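You operate a simulated robot arm through the tools that you are given. There is no shell and no other tool.

Carry out the task below with a simulated robot arm. There is one attempt and no reset: what you move stays moved.

## Task
Squeeze the orange half and the lemon half and run the juice into the pink glass.
Fine: glass on the drip mat, peel in the blue bowl; wait until the juice stops, tap off, no drips; leave the other glass alone. Set down upright: what you pick out. Where these are worked on the way, their far stop is far enough and under half their travel is too little: juicer tap.

It is judged by the outcome, as a careful person would: the job done as asked, and still so three seconds after it is handed in. It fails if anything else is knocked over, pushed out of place, dropped, spilled or broken.

## Robot
A 6-joint arm with a two-finger parallel gripper, fixed in place. Base frame: the origin is at the foot of the arm, x ahead of it, y to its left, z up; the work surface is at about z = 91. Readings come in cm, degrees, newtons and seconds.
With the tool pointing down near the work surface it reaches from about 36 to 86 cm from the base axis. Its first joint turns from -115.0 to 115.0 degrees. Payload 3.43 kg.
Tool frame: the origin (TCP) lies between the finger pads and is the grasp point; the fingertips stand 3.4 cm ahead of it; z points along the fingers, y is the line along which they close. Largest opening 12.8 cm; finger width 2.4, thickness 1.2; the body of the gripper, 4.8 by 13 cm, starts 9.6 cm behind the TCP.
Orientation is told as [roll, pitch, yaw] about the base's x, y, z axes, in that order, counted from this pose: with the fingers straight down and closing along the base's y, the tool's x points along the base's -x, its y along +y and its z along -z.

## Interface
- The arm moves only by the tool move_arm. Its argument "motion" is a list of rows, each a list of 3 entries, a list of its own where there are three numbers: the shift along the tool's x, y, z in cm, then the turn, a rotation vector about the tool's x, y, z in degrees, then the opening, from 0 (shut) to 1 (fully open). In form: [[[dx, dy, dz], [ax, ay, az], fingers], ...]. A call has 1 to 20 rows; each row is the pose to reach, as a shift and turn from the pose commanded when the call began, along the tool's axes at that moment. Rows are played at 5 a second. More than 5 cm and 8.6 degrees between two rows, or a gripper value outside its range, and nothing of the call is played. Where a pose cannot be reached the arm comes as near as it can. A force on the tool above 40 N (or 10 N above the force at the start of the call, whichever is more), or a blocked arm, ends the call early, and 0.2 s more pass. The fingers move at their own pace (about 10.8 cm/s each) and stop on an object; they squeeze with about 21 N. The grip force told is the motor's: it shows also when the fingers shut on nothing. Time passes only in rows, and 0.2 s behind the last, so rows that repeat a pose let the fingers close. It gives the time, the measured TCP pose, the force on the tool (base axes), the opening and the grip force at its end, in the units of the frame above (readings bear some noise), with the torque about the TCP (base axes, N m) and any sound that the robot's microphone picked up, and new pictures: "show" is both (left out), scene, wrist or none.
- Cameras (640 x 400 px; columns grow to the right, rows downward): "scene" is fixed at [22.09, 50.09, 171.66]; the picture's right is [-0.61, -0.80, 0.00], its down [-0.55, 0.42, -0.72] and it looks along [0.57, -0.44, -0.69] (base axes); focal length 354 px, centre (320, 200). "wrist" rides on the gripper at [7.6, -1.1, -16] in the tool frame; the picture's right is [0.15, 0.99, 0.00], its down [-0.88, 0.13, -0.46] and it looks along [-0.45, 0.07, 0.89] (tool axes); focal length 234 px, centre (320, 200). There is no depth. A picture from a camera that has moved, and an enlarged one, comes with that camera's place and axes in the base frame and with its lens.
- lift_body(by): slides the trunk up (or, below 0, down) by that many cm; the arm rides with it, the base frame stays. It gives what a move gives, with no picture.
- enlarge(camera, box): a new picture of the part [left, top, right, bottom] of that camera's present view, enlarged. No time passes.
- hand_in(): hands the job in; it is judged then, once.

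Places have to be worked out from the pictures, the camera data and where the tool is seen. Open the gripper and draw the arm clear of the work before you hand the job in, unless the task says otherwise.

The tools are called after ">>>" as a command line: name --argument value ..., lists and objects as JSON in quotes. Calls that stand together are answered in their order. move_arm: Moves the arm, as the interface text tells. Its arguments: {"type":"object","properties":{"motion":{"type":"array","items":{"type":"array"}},"show":{"type":"string","enum":["both","scene","wrist","none"]}},"required":["motion"]} The other tools are called the same way: lift_body (by) slides the trunk up or down; enlarge (camera, box) takes an enlarged picture of a part of a camera's view; hand_in () hands the job in.

At the start:

```text
clock: 0.0
position: [56.13, -6.96, 140.17]
ee_rot: [0.0, 0.0, 0.0]
contact_force: [0.4, -1.3, 0.8]
moment: [-0.02, 0.0, -0.02]
gripper_width: 12.8
grip_force: 0.1
trunk travel left (down, up): [-67.5, 11.5]
```

scene: 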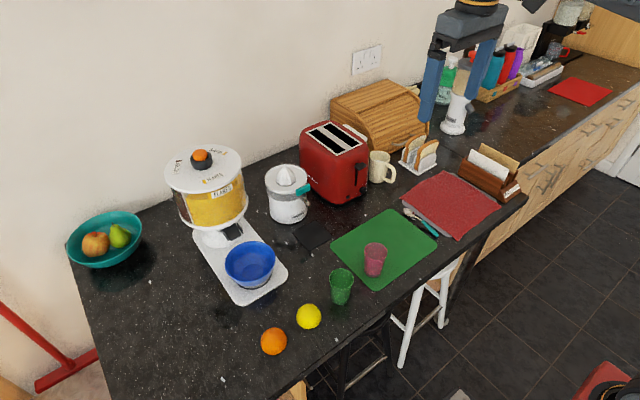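
wrist: 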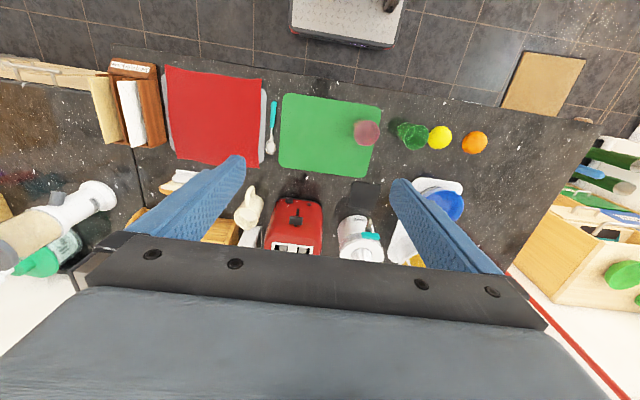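

I see a cereal dispenser with a blue bowl, a citrus juicer with a teal tap, a black drip mat, a pink glass and a green glass, and the orange and lemon near the table edge. I enlarge the key parts before I move anything.

>>> enlarge --camera "scene" --box '[240, 140, 400, 260]'

>>> enlarge --camera "scene" --box '[220, 220, 420, 360]'

>>> enlarge --camera "wrist" --box '[320, 90, 520, 270]'

```text
3.33 times, centred on (320, 200) of scene
camera zoom: at [22.09, 50.09, 171.66], right [-0.61, -0.8, 0.0], down [-0.55, 0.42, -0.72], along [0.57, -0.44, -0.69], focal length 1180 px, centre (320, 200)
```

zoom: 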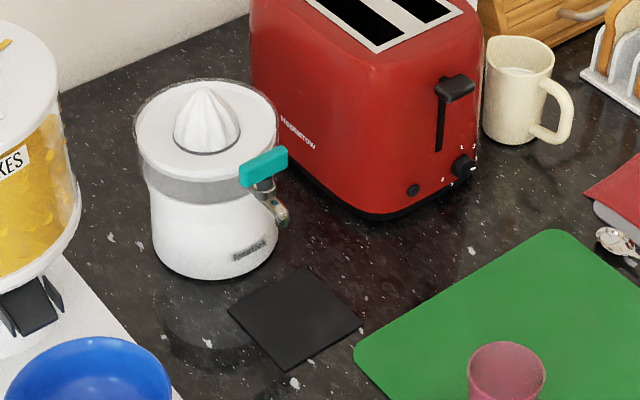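

```text
2.86 times, centred on (320, 290) of scene
camera zoom: at [22.09, 50.09, 171.66], right [-0.61, -0.8, 0.0], down [-0.55, 0.42, -0.72], along [0.57, -0.44, -0.69], focal length 1012 px, centre (320, -57)
```

zoom: 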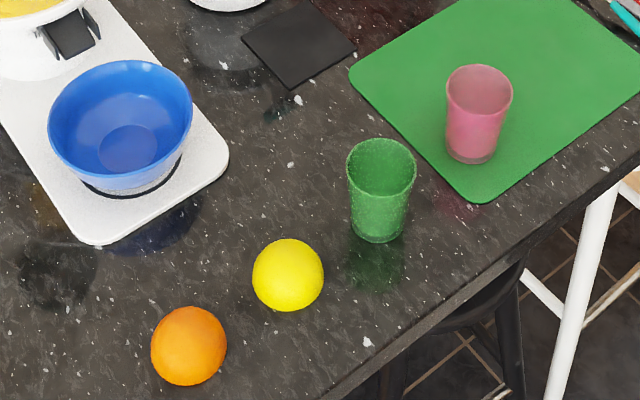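

```text
2.22 times, centred on (420, 180) of wrist
camera zoom: at [48.46, -8.0, 156.14], right [-0.15, 0.99, 0.0], down [0.88, 0.13, 0.46], along [0.45, 0.07, -0.89], focal length 520 px, centre (98, 244)
```

zoom: 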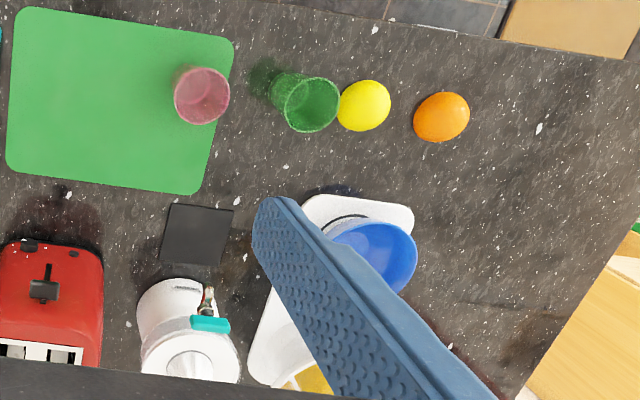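

The scene puts the pink glass near (58, 5), the green glass near (56, 18), the lemon near (57, 27), the orange near (57, 37), the mat near (78, 10) and the juicer near (90, 10). I zoom further on the tap, cone, fruit and bowl.

>>> enlarge --camera "scene" --box '[260, 155, 340, 205]'

>>> enlarge --camera "scene" --box '[250, 295, 330, 365]'

>>> enlarge --camera "wrist" --box '[380, 110, 500, 170]'

>>> enlarge --camera "scene" --box '[150, 130, 310, 310]'

```text
8.00 times, centred on (300, 180) of scene
camera zoom: at [22.09, 50.09, 171.66], right [-0.61, -0.8, 0.0], down [-0.55, 0.42, -0.72], along [0.57, -0.44, -0.69], focal length 2833 px, centre (480, 360)
```

zoom: 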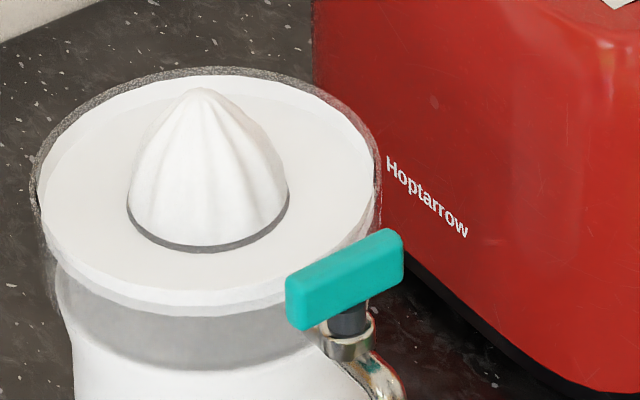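

```text
5.71 times, centred on (290, 330) of scene
camera zoom: at [22.09, 50.09, 171.66], right [-0.61, -0.8, 0.0], down [-0.55, 0.42, -0.72], along [0.57, -0.44, -0.69], focal length 2024 px, centre (491, -543)
```

zoom: 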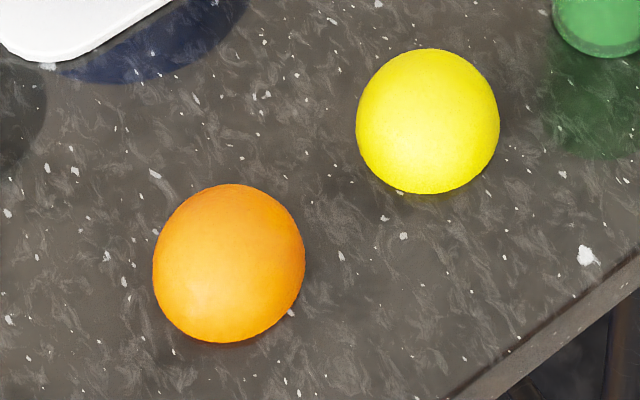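

```text
5.33 times, centred on (440, 140) of wrist
camera zoom: at [48.46, -8.0, 156.14], right [-0.15, 0.99, 0.0], down [0.88, 0.13, 0.46], along [0.45, 0.07, -0.89], focal length 1249 px, centre (-320, 520)
```

zoom: 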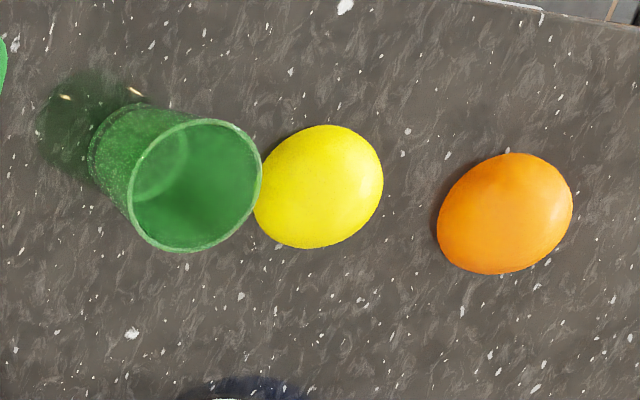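

```text
2.22 times, centred on (230, 220) of scene
camera zoom: at [22.09, 50.09, 171.66], right [-0.61, -0.8, 0.0], down [-0.55, 0.42, -0.72], along [0.57, -0.44, -0.69], focal length 787 px, centre (520, 156)
```

zoom: 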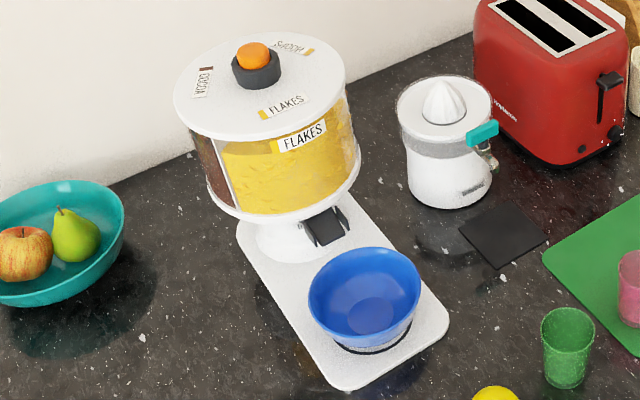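

The tap is a teal T-handle on a vertical stem and its bar runs along y, so it looks like a quarter turn. The juicer cone is at about (90.7, 10.3) with its tip near z≈109. I test the reach high above the juicer with the tool tilted 30° forward.

>>> move_arm --motion '[[[-3.4, 1.7, 1.5], [0, -3, 0], 1], [[-6.8, 3.4, 3.0], [0, -6, 0], 1], [[-10.2, 5.1, 4.5], [0, -9, 0], 1], [[-13.6, 6.8, 6.0], [0, -12, 0], 1], [[-17.0, 8.5, 7.5], [0, -15, 0], 1], [[-20.4, 10.2, 9.0], [0, -18, 0], 1], [[-23.8, 11.9, 10.5], [0, -21, 0], 1], [[-27.2, 13.6, 12], [0, -24, 0], 1], [[-30.6, 15.3, 13.5], [0, -27, 0], 1], [[-34.6, 17.3, 15], [0, -30, 0], 1], [[-34.6, 17.3, 15], [0, -30, 0], 1]]' --show "both"

```text
clock: 2.4
position: [90.62, 10.22, 125.08]
ee_rot: [0.0, -30.1, 0.0]
contact_force: [-0.3, -0.2, -0.1]
moment: [-0.06, -0.04, -0.01]
gripper_width: 12.83
grip_force: 0.0
trunk travel left (down, up): [-67.5, 11.5]
camera wrist: at [75.9, 9.26, 135.02], right [-0.13, 0.99, -0.07], down [0.53, 0.13, 0.83], along [0.84, 0.07, -0.55], focal length 234 px, centre (320, 200)
```

scene: 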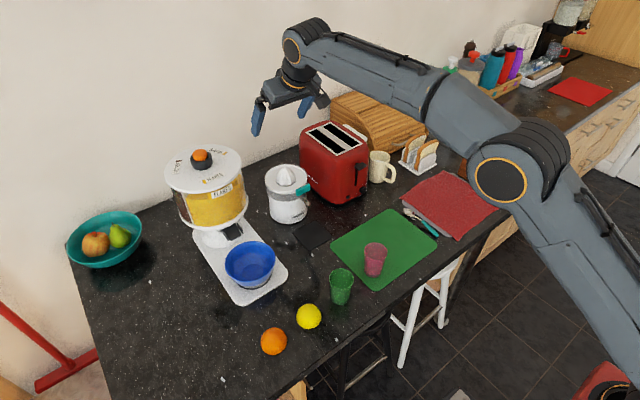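
wrist: 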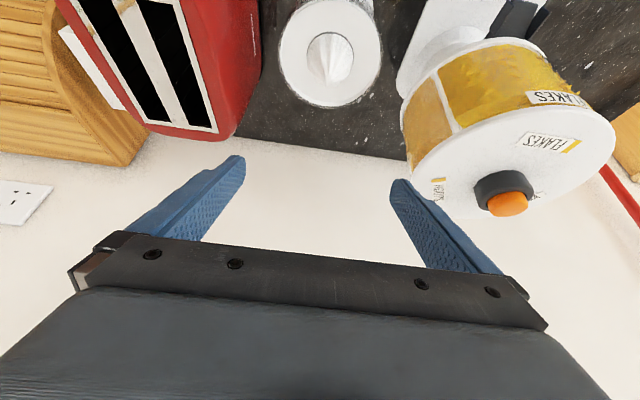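

The tilted pose is reached with ease. I enlarge the wrist view of the juicer to locate the cone more exactly.

>>> enlarge --camera "wrist" --box '[260, 0, 400, 120]'

>>> enlarge --camera "scene" --box '[240, 150, 340, 250]'

```text
3.33 times, centred on (330, 60) of wrist
camera zoom: at [75.9, 9.26, 135.02], right [-0.13, 0.99, -0.07], down [0.53, 0.13, 0.83], along [0.84, 0.07, -0.55], focal length 781 px, centre (287, 667)
```

zoom: 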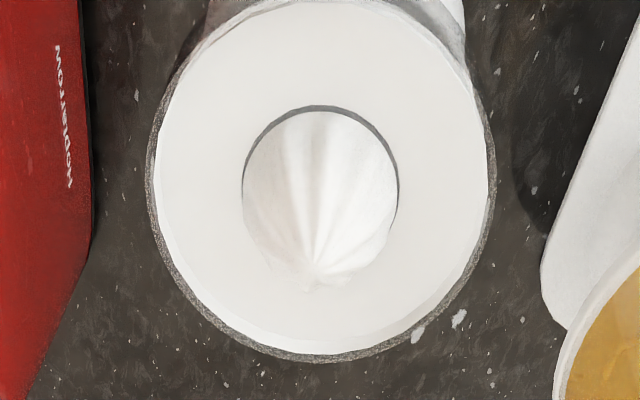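

```text
4.00 times, centred on (290, 200) of scene
camera zoom: at [22.09, 50.09, 171.66], right [-0.61, -0.8, 0.0], down [-0.55, 0.42, -0.72], along [0.57, -0.44, -0.69], focal length 1416 px, centre (440, 200)
```

zoom: 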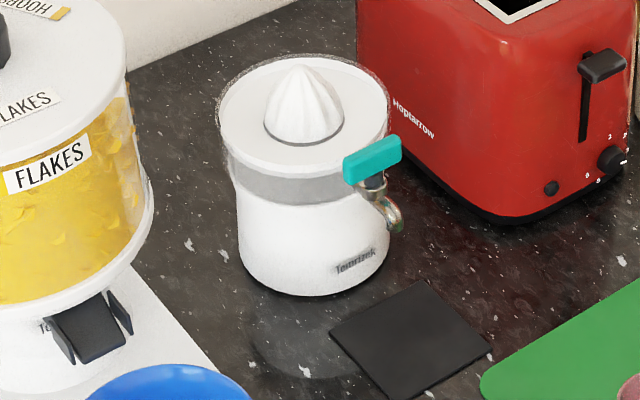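

The cone is near (89.8, 10.3) with its tip about z≈110, and the spout is near x≈79.7. Now I go to a pose above the pink glass at the same tilt, with the fingers about 9 cm open, and look again.

>>> move_arm --motion '[[[4.15, -0.6, -1.1], [0, 0, 0], 0.7], [[8.3, -1.2, -2.2], [0, 0, 0], 0.7], [[12.45, -1.8, -3.3], [0, 0, 0], 0.7], [[16.6, -2.4, -4.4], [0, 0, 0], 0.7], [[20.75, -3.0, -5.5], [0, 0, 0], 0.7], [[24.9, -3.6, -6.6], [0, 0, 0], 0.7], [[29.05, -4.2, -7.7], [0, 0, 0], 0.7], [[32.7, -4.8, -8.8], [0, 0, 0], 0.7], [[32.7, -4.8, -8.8], [0, 0, 0], 0.7]]' --show "both"

```text
clock: 4.4
position: [58.0, 5.51, 116.35]
ee_rot: [-0.1, -30.0, 0.1]
contact_force: [1.0, -0.9, 0.4]
moment: [0.01, 0.01, 0.03]
gripper_width: 8.97
grip_force: 0.1
trunk travel left (down, up): [-67.5, 11.5]
camera wrist: at [43.48, 4.52, 126.45], right [-0.13, 0.99, -0.07], down [0.53, 0.13, 0.84], along [0.84, 0.07, -0.55], focal length 234 px, centre (320, 200)
```

scene: 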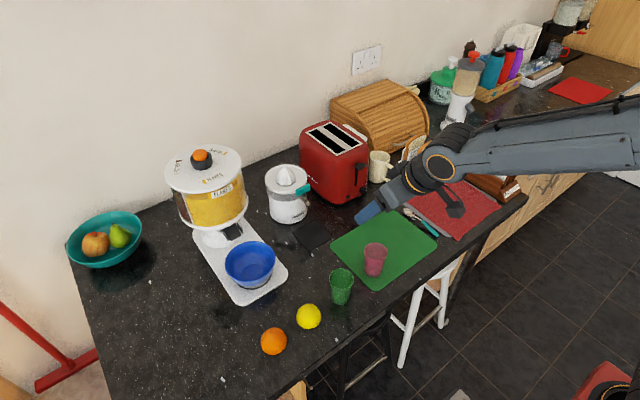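
wrist: 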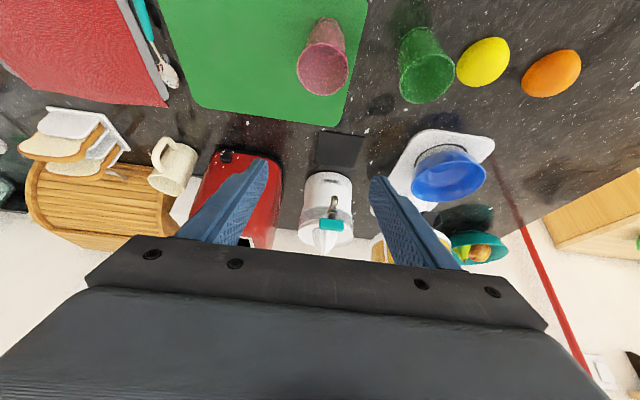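

The wrist camera sees the glass and also the tap and mat from the front. I enlarge both.

>>> enlarge --camera "wrist" --box '[270, 0, 380, 110]'

>>> enlarge --camera "wrist" --box '[280, 120, 380, 260]'

>>> enlarge --camera "wrist" --box '[440, 20, 600, 110]'

>>> enlarge --camera "scene" --box '[350, 230, 400, 290]'

```text
3.64 times, centred on (325, 55) of wrist
camera zoom: at [43.48, 4.52, 126.45], right [-0.13, 0.99, -0.07], down [0.53, 0.13, 0.84], along [0.84, 0.07, -0.55], focal length 852 px, centre (302, 727)
```

zoom: 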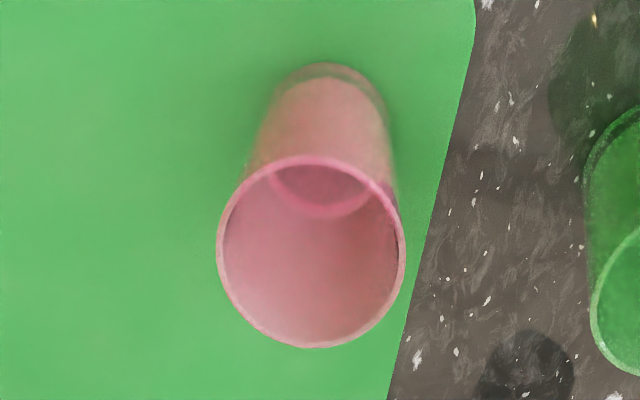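

```text
2.86 times, centred on (330, 190) of wrist
camera zoom: at [43.48, 4.52, 126.45], right [-0.13, 0.99, -0.07], down [0.53, 0.13, 0.84], along [0.84, 0.07, -0.55], focal length 669 px, centre (291, 229)
```

zoom: 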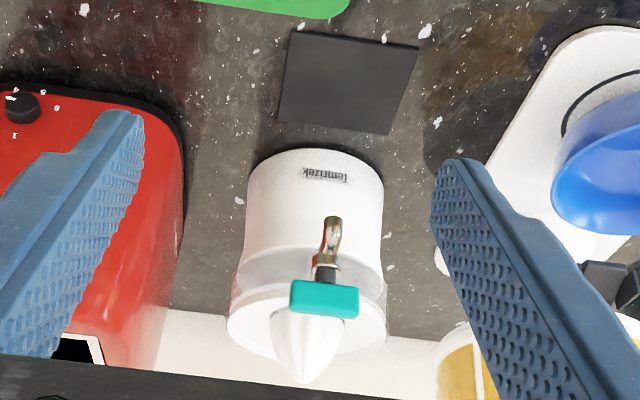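

```text
4.00 times, centred on (520, 65) of wrist
camera zoom: at [43.48, 4.52, 126.45], right [-0.13, 0.99, -0.07], down [0.53, 0.13, 0.84], along [0.84, 0.07, -0.55], focal length 937 px, centre (-480, 740)
```

zoom: 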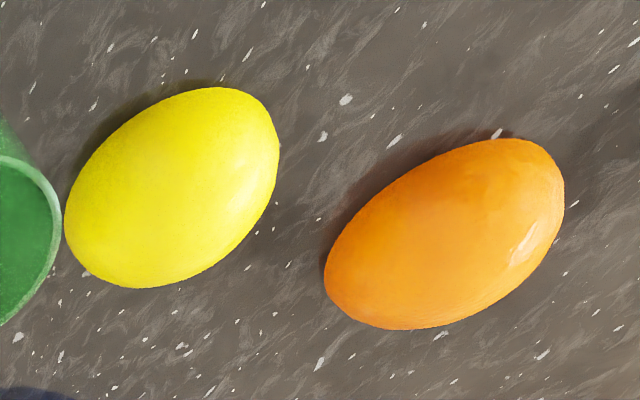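

```text
6.67 times, centred on (375, 260) of scene
camera zoom: at [22.09, 50.09, 171.66], right [-0.61, -0.8, 0.0], down [-0.55, 0.42, -0.72], along [0.57, -0.44, -0.69], focal length 2361 px, centre (-47, -200)
```

zoom: 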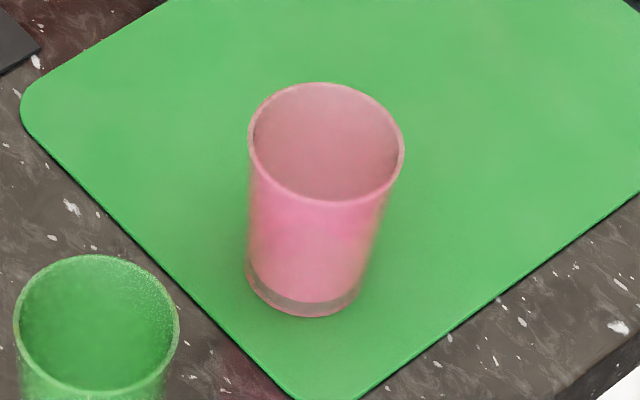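

Triangulation gives the pink glass at about (57.9, 4.7), 7.7 cm tall with its rim near z≈99. The spout tip is about (79.8, 10.2, 101.7), so the glass fits under it. I lower the open fingers around the glass.

>>> move_arm --motion '[[[2.0, -0.4, 3.5], [0, 0, 0], 0.7], [[4.0, -0.8, 7.0], [0, 0, 0], 0.7], [[6.0, -0.8, 10.4], [0, 0, 0], 0.7], [[8.0, -0.8, 13.8], [0, 0, 0], 0.7], [[9.3, -0.8, 16.0], [0, 0, 0], 0.7], [[10.26, -0.8, 17.57], [0, 0, 0], 0.7], [[10.26, -0.8, 17.57], [0, 0, 0], 0.7]]' --show "both"

```text
clock: 6.0
position: [57.89, 4.83, 95.89]
ee_rot: [0.0, -30.0, -0.1]
contact_force: [0.5, 0.6, 1.2]
moment: [-0.01, 0.01, -0.01]
gripper_width: 8.94
grip_force: 0.1
trunk travel left (down, up): [-67.5, 11.5]
camera wrist: at [43.16, 3.74, 106.01], right [-0.12, 0.99, -0.07], down [0.54, 0.13, 0.83], along [0.84, 0.07, -0.55], focal length 234 px, centre (320, 200)
```

scene: 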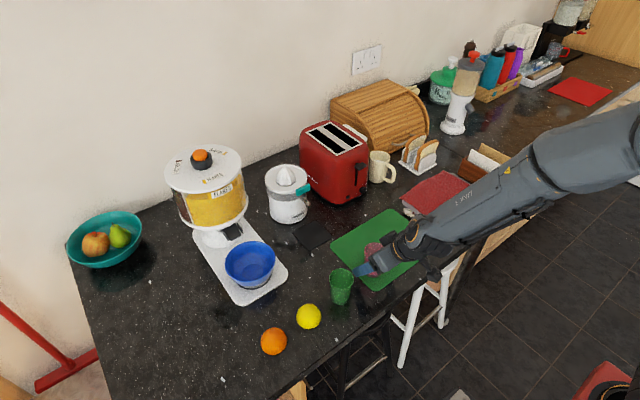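
wrist: 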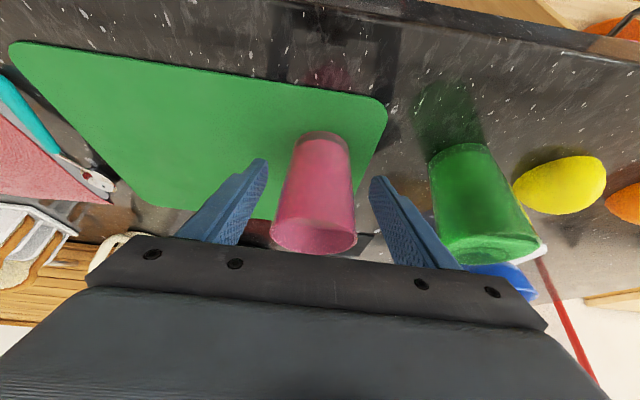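

The glass stands centred between the pads and nothing is touching. I close the fingers.

>>> move_arm --motion '[[[0, 0, 0], [0, 0, 0], 0.55], [[0, 0, 0], [0, 0, 0], 0.45], [[0, 0, 0], [0, 0, 0], 0.35], [[0, 0, 0], [0, 0, 0], 0.3], [[0, 0, 0], [0, 0, 0], 0.3]]' --show "wrist"

```text
clock: 7.2
position: [57.79, 4.64, 96.04]
ee_rot: [0.1, -30.0, -0.1]
contact_force: [0.3, -0.8, 0.6]
moment: [-0.01, -0.01, -0.04]
gripper_width: 5.74
grip_force: 21.2
trunk travel left (down, up): [-67.5, 11.5]
camera wrist: at [43.18, 3.71, 106.03], right [-0.13, 0.99, -0.07], down [0.53, 0.13, 0.83], along [0.84, 0.07, -0.55], focal length 234 px, centre (320, 200)
```

wrist: 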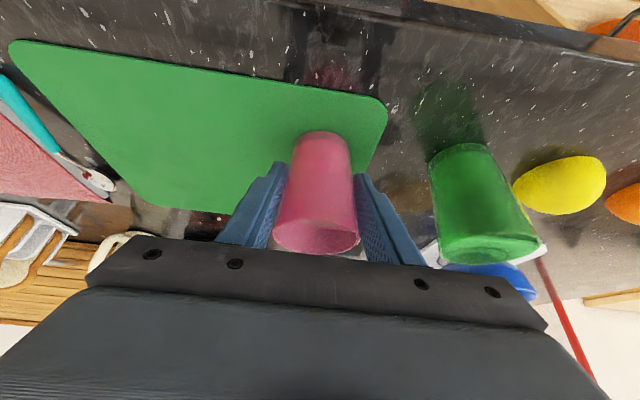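

The glass is gripped at 5.7 cm. I lift it straight up 8 cm.

>>> move_arm --motion '[[[-0.5, 0, -0.87], [0, 0, 0], 0.3], [[-1.5, 0, -2.6], [0, 0, 0], 0.3], [[-2.75, 0, -4.76], [0, 0, 0], 0.3], [[-4, 0, -6.93], [0, 0, 0], 0.3], [[-4, 0, -6.93], [0, 0, 0], 0.3]]' --show "both"

```text
clock: 8.4
position: [57.85, 4.67, 104.27]
ee_rot: [-0.1, -29.9, 0.0]
contact_force: [0.3, 0.0, -0.7]
moment: [-0.01, 0.0, 0.0]
gripper_width: 5.74
grip_force: 21.1
out of reach, approached as far as the arm can: row 2, 3
trunk travel left (down, up): [-67.5, 11.5]
camera wrist: at [43.2, 3.72, 114.26], right [-0.13, 0.99, -0.07], down [0.54, 0.13, 0.83], along [0.84, 0.07, -0.55], focal length 234 px, centre (320, 200)
```

scene: 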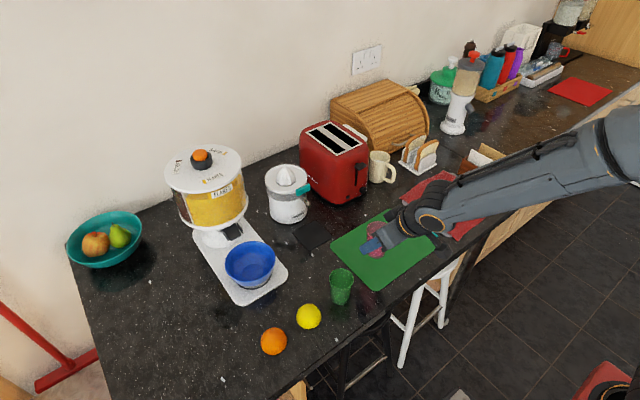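
wrist: 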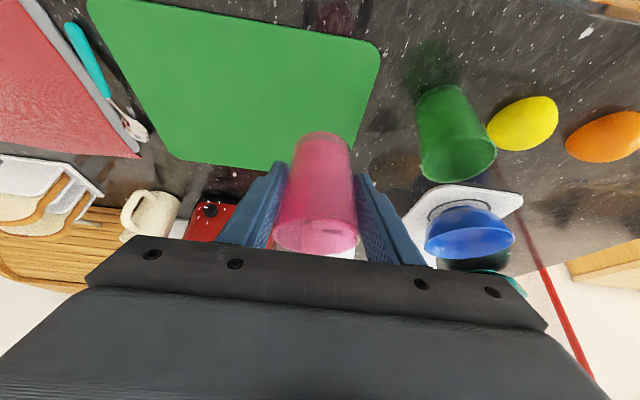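

The glass is held upright. I move it over in front of the mat at about (71, 10.2) and lower it so that its base is about 1 cm above the mat level.

>>> move_arm --motion '[[[-2.8, 1.38, 1.62], [0, 0, 0], 0.3], [[-5.7, 2.75, 3.3], [0, 0, 0], 0.3], [[-8.5, 4.1, 4.9], [0, 0, 0], 0.3], [[-11.4, 5.5, 6.6], [0, 0, 0], 0.3], [[-10.0, 5.5, 8.9], [0, 0, 0], 0.3], [[-8.3, 5.5, 11.8], [0, 0, 0], 0.3], [[-7.6, 5.5, 13.1], [0, 0, 0], 0.3], [[-7.6, 5.5, 13.1], [0, 0, 0], 0.3]]' --show "both"

```text
clock: 10.2
position: [70.9, 10.25, 96.65]
ee_rot: [0.1, -30.0, 0.0]
contact_force: [-1.0, -0.5, -1.1]
moment: [0.01, 0.03, -0.01]
gripper_width: 5.7
grip_force: 21.3
trunk travel left (down, up): [-67.5, 11.5]
camera wrist: at [56.33, 9.25, 106.65], right [-0.13, 0.99, -0.07], down [0.53, 0.13, 0.83], along [0.84, 0.07, -0.55], focal length 234 px, centre (320, 200)
```

scene: 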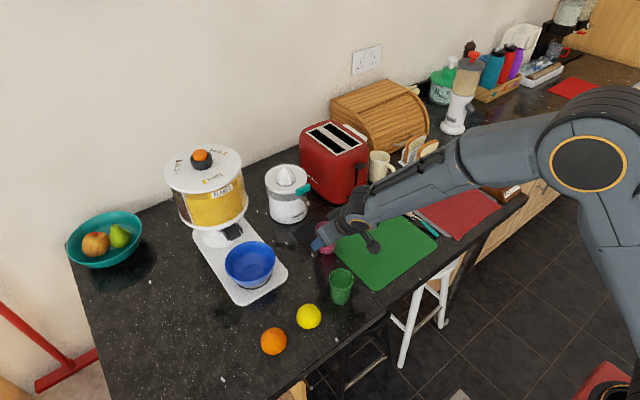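
wrist: 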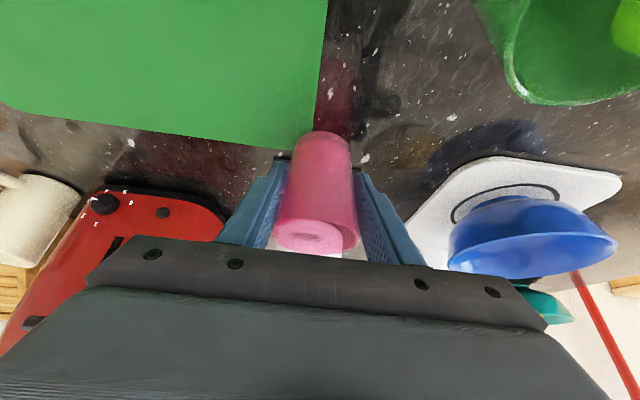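

The glass is in front of the mat. I check its height against the spout before sliding it under.

>>> enlarge --camera "scene" --box '[260, 160, 380, 280]'

>>> enlarge --camera "wrist" --box '[250, 110, 400, 270]'

```text
3.33 times, centred on (320, 220) of scene
camera zoom: at [22.09, 50.09, 171.66], right [-0.61, -0.8, 0.0], down [-0.55, 0.42, -0.72], along [0.57, -0.44, -0.69], focal length 1180 px, centre (320, 133)
```

zoom: 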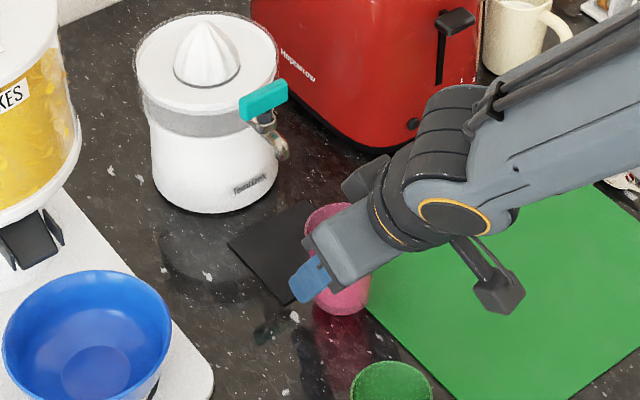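

```text
2.50 times, centred on (325, 190) of wrist
camera zoom: at [56.33, 9.25, 106.65], right [-0.13, 0.99, -0.07], down [0.53, 0.13, 0.83], along [0.84, 0.07, -0.55], focal length 585 px, centre (308, 225)
```

zoom: 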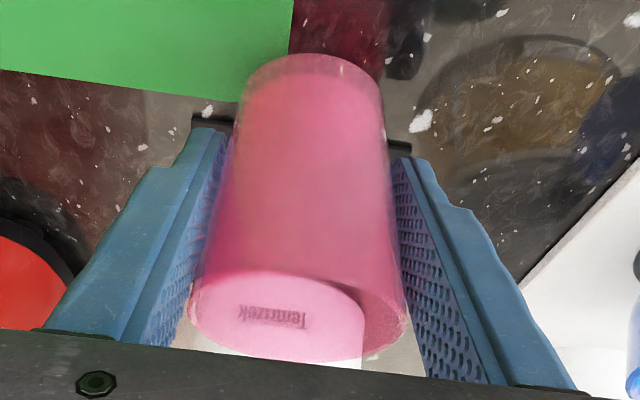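

The glass rim sits clearly below the spout level. I slide it forward 8 cm under the spout at the same height.

>>> move_arm --motion '[[[-1.75, 0, 1.01], [0, 0, 0], 0.3], [[-3.5, 0, 2.02], [0, 0, 0], 0.3], [[-5.25, 0, 3.03], [0, 0, 0], 0.3], [[-7.0, 0, 4.05], [0, 0, 0], 0.3], [[-7.0, 0, 4.05], [0, 0, 0], 0.3]]' --show "both"

>>> enlarge --camera "scene" --box '[260, 160, 360, 260]'

>>> enlarge --camera "wrist" --box '[250, 110, 400, 270]'

```text
clock: 11.4
position: [79.3, 10.18, 96.56]
ee_rot: [0.1, -29.9, 0.0]
contact_force: [0.4, 0.6, -1.5]
moment: [0.02, 0.03, 0.02]
gripper_width: 5.71
grip_force: 20.8
trunk travel left (down, up): [-67.5, 11.5]
camera wrist: at [64.53, 9.19, 106.62], right [-0.13, 0.99, -0.07], down [0.53, 0.13, 0.83], along [0.84, 0.07, -0.55], focal length 234 px, centre (320, 200)
```

scene: 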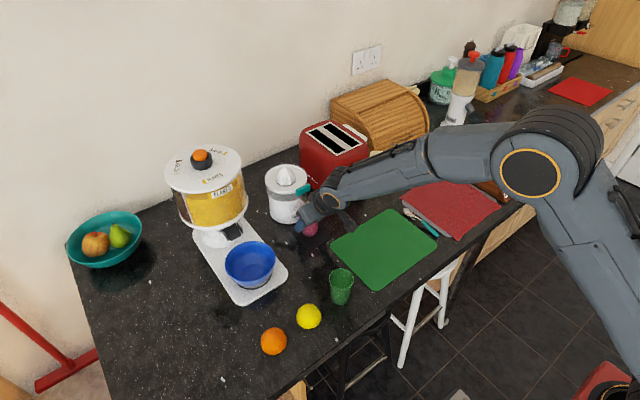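
wrist: 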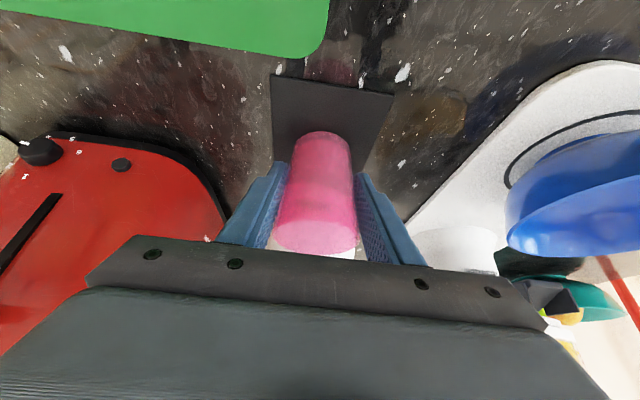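

```text
4.00 times, centred on (310, 210) of scene
camera zoom: at [22.09, 50.09, 171.66], right [-0.61, -0.8, 0.0], down [-0.55, 0.42, -0.72], along [0.57, -0.44, -0.69], focal length 1416 px, centre (360, 160)
```

zoom: 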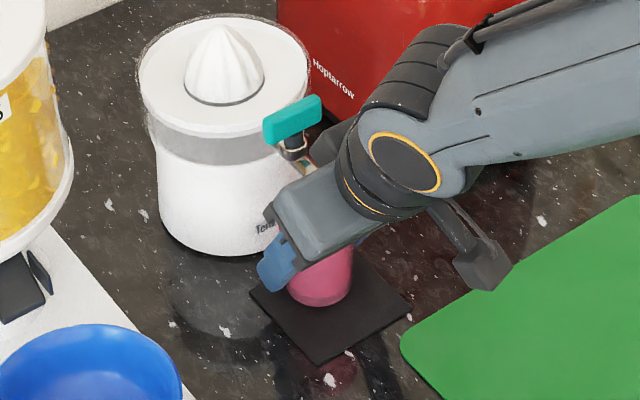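

```text
2.50 times, centred on (325, 190) of wrist
camera zoom: at [64.53, 9.19, 106.62], right [-0.13, 0.99, -0.07], down [0.53, 0.13, 0.83], along [0.84, 0.07, -0.55], focal length 585 px, centre (308, 225)
```

zoom: 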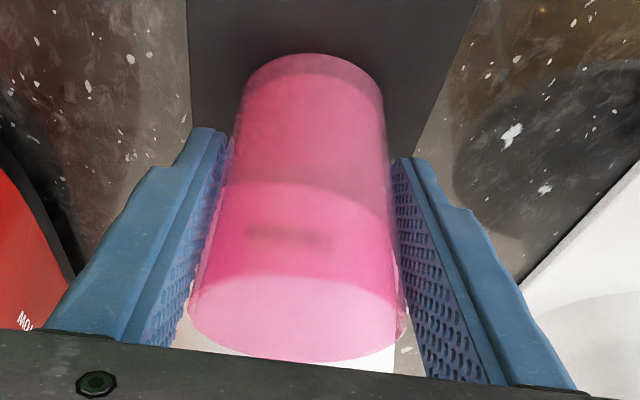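

The glass is over the mat at about (79.3, 10.2) with the spout above it. I lower in small steps and watch the force.

>>> move_arm --motion '[[[0.12, 0, 0.22], [0, 0, 0], 0.3], [[0.25, 0, 0.43], [0, 0, 0], 0.3], [[0.25, 0, 0.43], [0, 0, 0], 0.3]]' --show "none"

```text
clock: 12.2
position: [79.14, 10.14, 96.05]
ee_rot: [0.0, -30.0, 0.0]
contact_force: [0.6, 0.1, -1.6]
moment: [0.02, 0.01, 0.01]
gripper_width: 5.76
grip_force: 20.7
trunk travel left (down, up): [-67.5, 11.5]
```

No contact yet; I lower it another 0.3 cm.

>>> move_arm --motion '[[[0.08, 0, 0.13], [0, 0, 0], 0.3], [[0.15, 0, 0.26], [0, 0, 0], 0.3], [[0.15, 0, 0.26], [0, 0, 0], 0.3]]' --show "scene"

>>> enlarge --camera "scene" --box '[280, 190, 340, 240]'

```text
clock: 13.0
position: [79.15, 10.03, 95.91]
ee_rot: [0.0, -30.1, -0.1]
contact_force: [0.2, -4.6, 9.9]
moment: [0.0, -0.07, -0.05]
gripper_width: 5.73
grip_force: 21.2
trunk travel left (down, up): [-67.5, 11.5]
```

scene: 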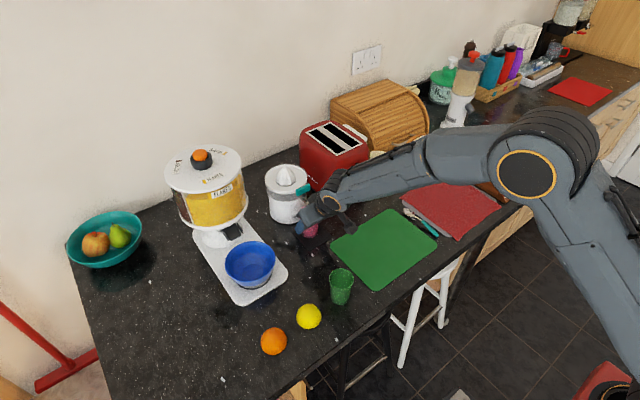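

```text
8.00 times, centred on (310, 215) of scene
camera zoom: at [22.09, 50.09, 171.66], right [-0.61, -0.8, 0.0], down [-0.55, 0.42, -0.72], along [0.57, -0.44, -0.69], focal length 2833 px, centre (400, 80)
```

zoom: 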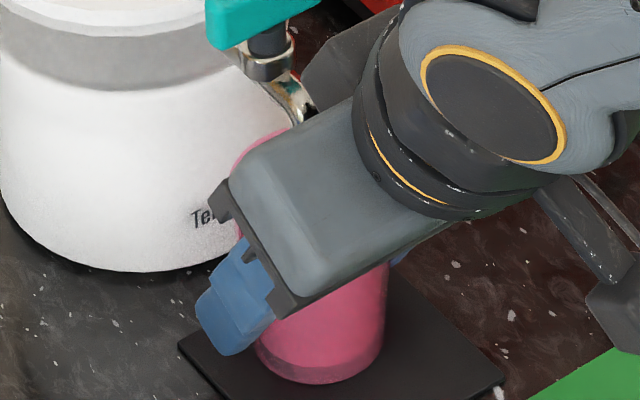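

Contact is felt at about 10 N, so the glass is on the mat. I relieve the press a little and open the fingers to 9 cm.

>>> move_arm --motion '[[[-0.06, 0, -0.1], [0, 0, 0], 0.3], [[-0.06, 0, -0.1], [0, 0, 0], 0.45], [[-0.06, 0, -0.1], [0, 0, 0], 0.5], [[-0.06, 0, -0.1], [0, 0, 0], 0.6], [[-0.06, 0, -0.1], [0, 0, 0], 0.68], [[-0.06, 0, -0.1], [0, 0, 0], 0.68]]' --show "both"

```text
clock: 14.4
position: [79.15, 10.2, 95.92]
ee_rot: [0.1, -30.0, 0.0]
contact_force: [0.2, -0.2, 0.0]
moment: [0.02, 0.0, -0.01]
gripper_width: 8.72
grip_force: 0.1
trunk travel left (down, up): [-67.5, 11.5]
camera wrist: at [64.49, 9.21, 105.88], right [-0.13, 0.99, -0.07], down [0.53, 0.13, 0.83], along [0.84, 0.07, -0.55], focal length 234 px, centre (320, 200)
```

scene: 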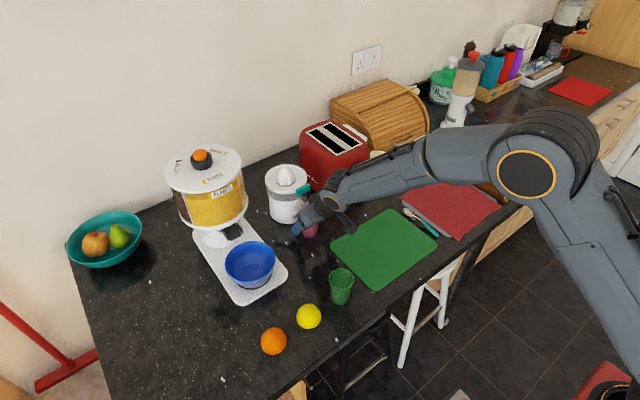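
wrist: 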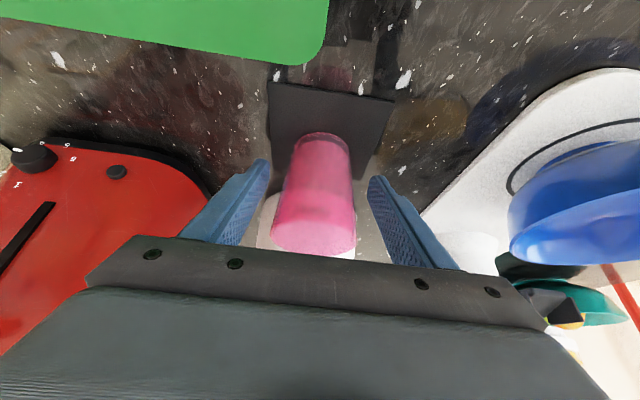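

The glass is standing free on the mat under the spout. I back straight out by 10 cm, then raise.

>>> move_arm --motion '[[[2.2, 0, -1.25], [0, 0, 0], 0.68], [[4.4, 0, -2.5], [0, 0, 0], 0.68], [[6.6, 0, -3.8], [0, 0, 0], 0.68], [[8.8, 0, -5.1], [0, 0, 0], 0.68], [[6.8, 0, -8.6], [0, 0, 0], 0.68], [[4.5, 0, -12.5], [0, 0, 0], 0.68], [[2.2, 0, -16.4], [0, 0, 0], 0.68], [[-0.1, 0, -20.4], [0, 0, 0], 0.68], [[-3.6, 0, -23.5], [0, 0, 0], 0.68], [[-3.6, 0, -23.5], [0, 0, 0], 0.68]]' --show "both"

```text
clock: 16.6
position: [70.71, 10.18, 117.99]
ee_rot: [0.0, -30.0, 0.0]
contact_force: [-0.3, -0.1, -0.1]
moment: [-0.03, 0.0, 0.01]
gripper_width: 8.72
grip_force: 0.1
trunk travel left (down, up): [-67.5, 11.5]
camera wrist: at [55.95, 9.21, 128.06], right [-0.13, 0.99, -0.07], down [0.53, 0.13, 0.83], along [0.84, 0.07, -0.55], focal length 234 px, centre (320, 200)
```

scene: 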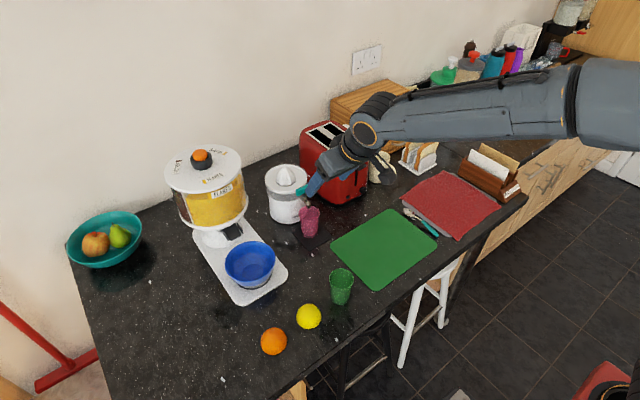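
wrist: 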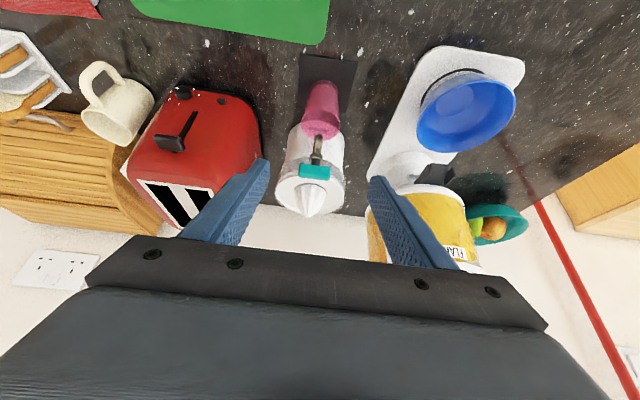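

The glass stays in place below the spout. I test whether a vertical tool reaches above the cone, going to about (90.5, 10.3, 120).

>>> move_arm --motion '[[[-3.63, 0.02, 1.63], [0, 6, 0], 0.68], [[-7.26, 0.04, 3.27], [0, 12, 0], 0.68], [[-10.9, 0.06, 4.9], [0, 18, 0], 0.68], [[-14.5, 0.08, 6.54], [0, 24, 0], 0.68], [[-18.15, 0.1, 8.17], [0, 30, 0], 0.68], [[-18.15, 0.1, 8.17], [0, 30, 0], 0.68]]' --show "both"

>>> enlarge --camera "scene" --box '[260, 160, 360, 260]'

```text
clock: 18.0
position: [82.56, 9.67, 117.41]
ee_rot: [0.1, -1.1, 0.1]
contact_force: [-0.3, -0.2, -2.2]
moment: [-0.04, 0.08, -0.01]
gripper_width: 8.71
grip_force: 0.1
out of reach, approached as far as the arm can: row 4, 5, 6
trunk travel left (down, up): [-67.5, 11.5]
camera wrist: at [74.6, 8.61, 133.26], right [-0.15, 0.99, 0.0], down [0.87, 0.13, 0.47], along [0.47, 0.07, -0.88], focal length 234 px, centre (320, 200)
```

scene: 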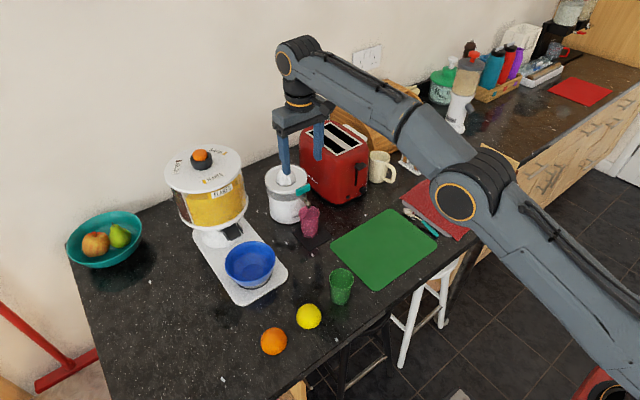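
wrist: 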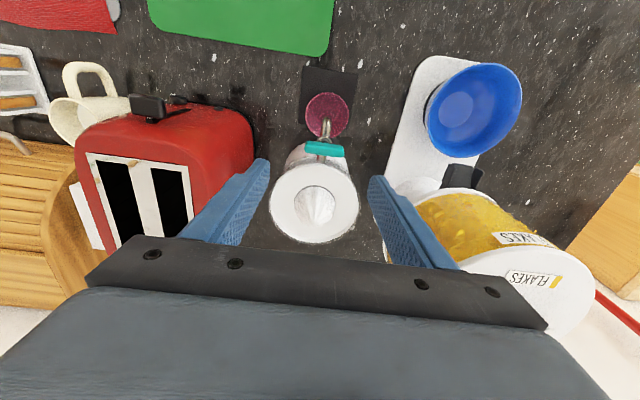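

```text
4.00 times, centred on (310, 210) of scene
camera zoom: at [22.09, 50.09, 171.66], right [-0.61, -0.8, 0.0], down [-0.55, 0.42, -0.72], along [0.57, -0.44, -0.69], focal length 1416 px, centre (360, 160)
```

zoom: 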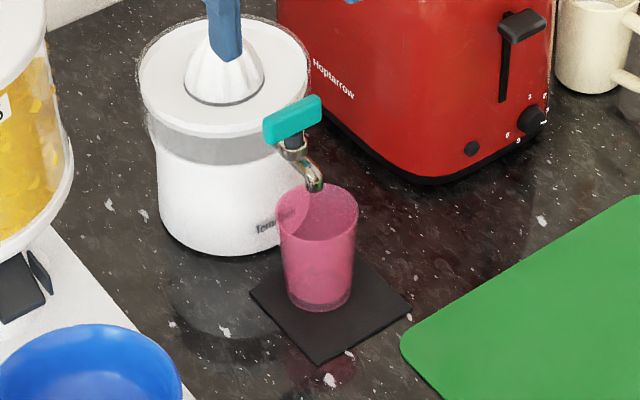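

A vertical tool reaches only to about x≈82.6, so I will use the 30° tilt for the fruit. I check the spout over the glass from this top view.

>>> enlarge --camera "wrist" --box '[270, 60, 390, 180]'

>>> enlarge --camera "wrist" --box '[260, 130, 380, 250]'

```text
3.33 times, centred on (330, 120) of wrist
camera zoom: at [74.6, 8.61, 133.26], right [-0.15, 0.99, 0.0], down [0.87, 0.13, 0.47], along [0.47, 0.07, -0.88], focal length 781 px, centre (287, 467)
```

zoom: 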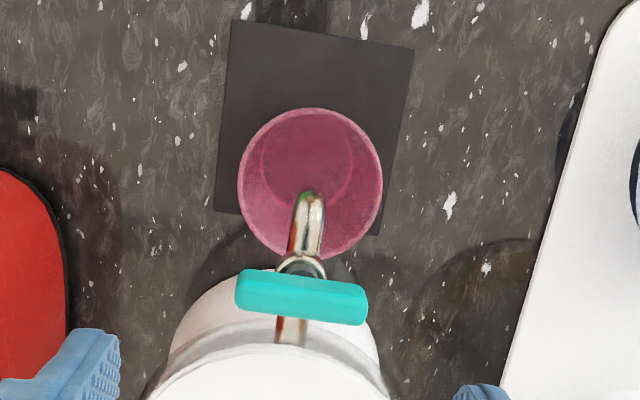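

```text
3.33 times, centred on (320, 190) of wrist
camera zoom: at [74.6, 8.61, 133.26], right [-0.15, 0.99, 0.0], down [0.87, 0.13, 0.47], along [0.47, 0.07, -0.88], focal length 781 px, centre (320, 233)
```

zoom: 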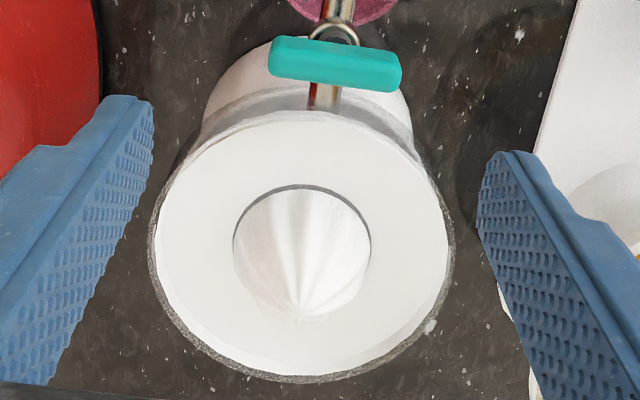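

The spout tip is over the middle of the glass. I move back out to a spot high above the fruit with the 30° tilt restored, then read the pose.

>>> move_arm --motion '[[[3.5, 2.1, -0.4], [0, -4.3, 0], 0.68], [[7.1, 4.3, -0.8], [0, -8.6, 0], 0.68], [[10.7, 6.4, -1.3], [0, -12.9, 0], 0.68], [[14.3, 8.6, -1.7], [0, -17.2, 0], 0.68], [[17.9, 10.7, -2.1], [0, -21.5, 0], 0.68], [[21.4, 12.9, -2.6], [0, -25.8, 0], 0.68], [[25, 15, -3], [0, -30, 0], 0.68], [[25, 15, -3], [0, -30, 0], 0.68]]' --show "none"

```text
clock: 19.8
position: [57.79, 24.19, 120.57]
ee_rot: [0.0, -30.1, 0.0]
contact_force: [-0.6, -0.4, -0.3]
moment: [0.01, 0.01, -0.01]
gripper_width: 8.7
grip_force: 0.1
trunk travel left (down, up): [-67.5, 11.5]
```

Pose is (57.8, 24.2, 120.6). I move above the orange half at about (57.2, 36.5) and look.

>>> move_arm --motion '[[[1.7, 3.1, 2.0], [0, 0, 0], 0.68], [[3.4, 6.2, 4.0], [0, 0, 0], 0.68], [[5.1, 9.3, 6.0], [0, 0, 0], 0.68], [[6.9, 12.3, 8.1], [0, 0, 0], 0.68], [[6.9, 12.3, 8.1], [0, 0, 0], 0.68]]' --show "both"

>>> enlarge --camera "wrist" --box '[220, 40, 420, 200]'

```text
clock: 21.0
position: [55.73, 36.74, 109.97]
ee_rot: [-0.1, -30.1, 0.0]
contact_force: [-0.3, -0.2, 0.5]
moment: [-0.01, 0.01, -0.02]
gripper_width: 8.69
grip_force: 0.1
trunk travel left (down, up): [-67.5, 11.5]
camera wrist: at [41.15, 35.83, 119.97], right [-0.13, 0.99, -0.07], down [0.53, 0.13, 0.84], along [0.84, 0.07, -0.55], focal length 234 px, centre (320, 200)
```

scene: 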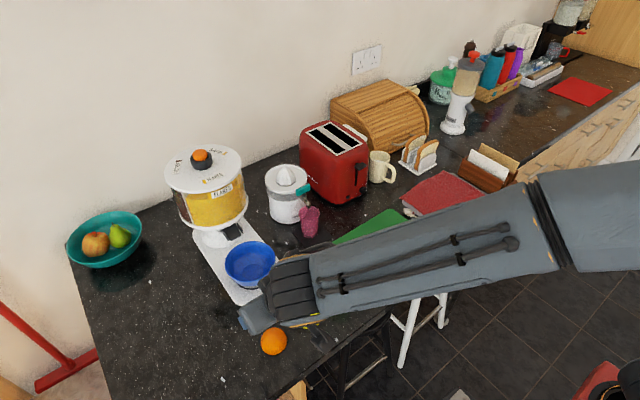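
wrist: 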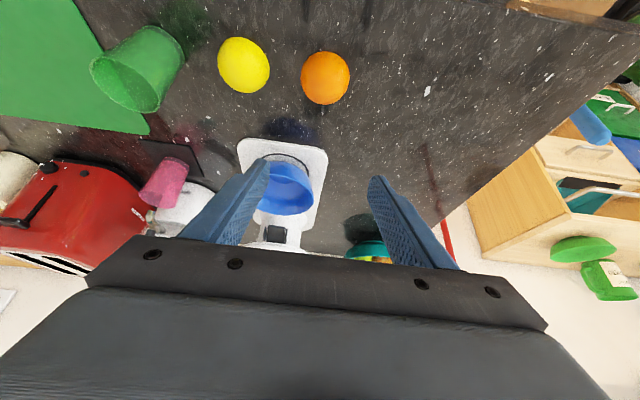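

```text
2.50 times, centred on (320, 120) of wrist
camera zoom: at [41.15, 35.83, 119.97], right [-0.13, 0.99, -0.07], down [0.53, 0.13, 0.84], along [0.84, 0.07, -0.55], focal length 585 px, centre (320, 400)
```

zoom: 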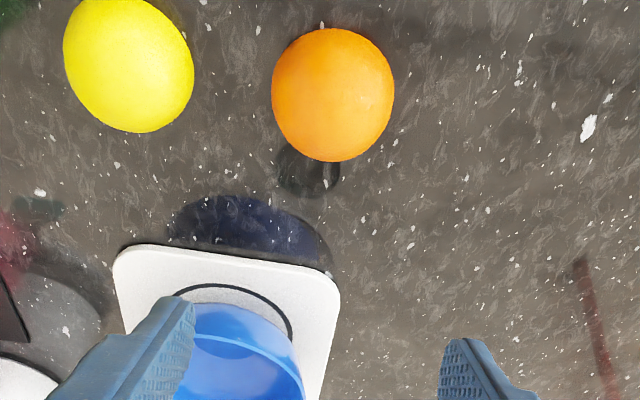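

The orange half is centred at about (57.2, 36.4) with a radius of 3 cm, cut face down. I lower the open fingers around it to just above the counter.

>>> move_arm --motion '[[[1.6, -0.2, 3.2], [0, 0, 0], 0.68], [[3.3, -0.34, 6.4], [0, 0, 0], 0.68], [[4.9, -0.34, 9.6], [0, 0, 0], 0.68], [[6.0, -0.34, 11.9], [0, 0, 0], 0.68], [[6.53, -0.34, 12.86], [0, 0, 0], 0.68], [[6.53, -0.34, 12.86], [0, 0, 0], 0.68]]' --show "both"

>>> enlarge --camera "wrist" --box '[220, 100, 420, 250]'

```text
clock: 22.4
position: [56.76, 36.49, 95.59]
ee_rot: [0.0, -30.0, 0.1]
contact_force: [0.4, 0.1, 0.2]
moment: [0.0, 0.0, 0.02]
gripper_width: 8.68
grip_force: 0.0
trunk travel left (down, up): [-67.5, 11.5]
camera wrist: at [42.06, 35.48, 105.6], right [-0.13, 0.99, -0.07], down [0.53, 0.13, 0.83], along [0.84, 0.07, -0.55], focal length 234 px, centre (320, 200)
```

scene: 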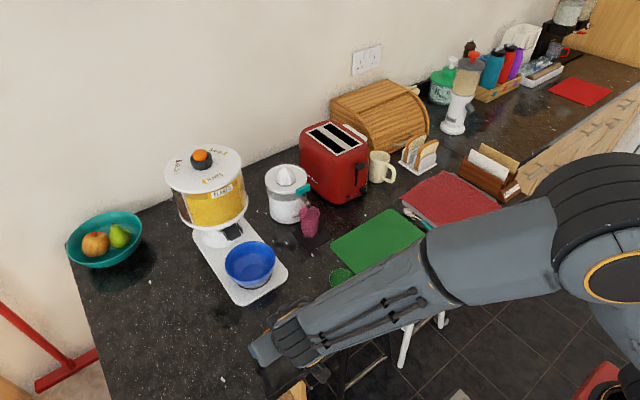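
wrist: 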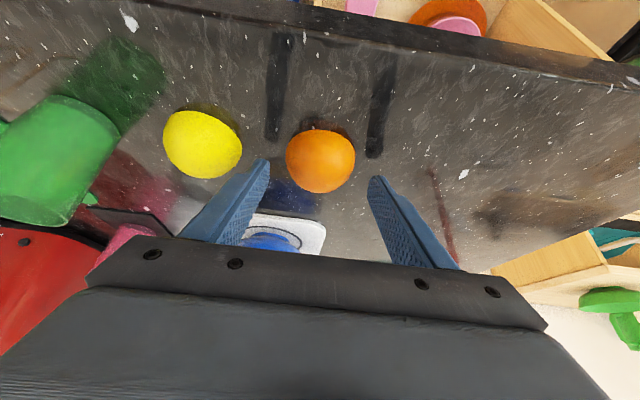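

```text
2.67 times, centred on (320, 175) of wrist
camera zoom: at [42.06, 35.48, 105.6], right [-0.13, 0.99, -0.07], down [0.53, 0.13, 0.83], along [0.84, 0.07, -0.55], focal length 624 px, centre (320, 267)
```

zoom: 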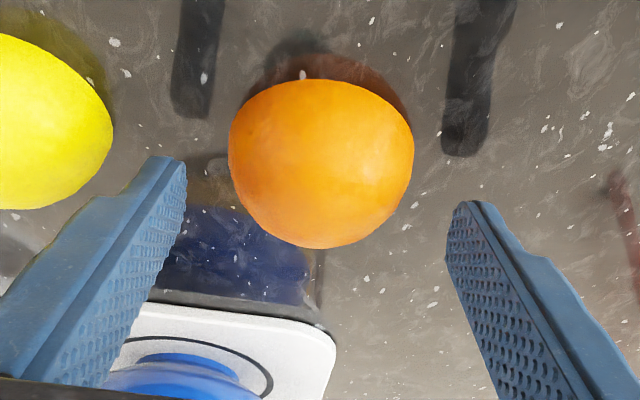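

The orange sits centred between the fingertips. I lower another 0.7 cm so that the tips just clear the counter.

>>> move_arm --motion '[[[0.3, -0.05, 0.3], [0, 0, 0], 0.68], [[0.55, -0.05, 0.55], [0, 0, 0], 0.68], [[0.55, -0.05, 0.55], [0, 0, 0], 0.68]]' --show "none"

```text
clock: 23.2
position: [56.5, 36.37, 95.05]
ee_rot: [0.0, -30.0, -0.1]
contact_force: [0.4, 0.2, -0.1]
moment: [0.0, -0.05, -0.03]
gripper_width: 8.7
grip_force: 0.0
trunk travel left (down, up): [-67.5, 11.5]
```

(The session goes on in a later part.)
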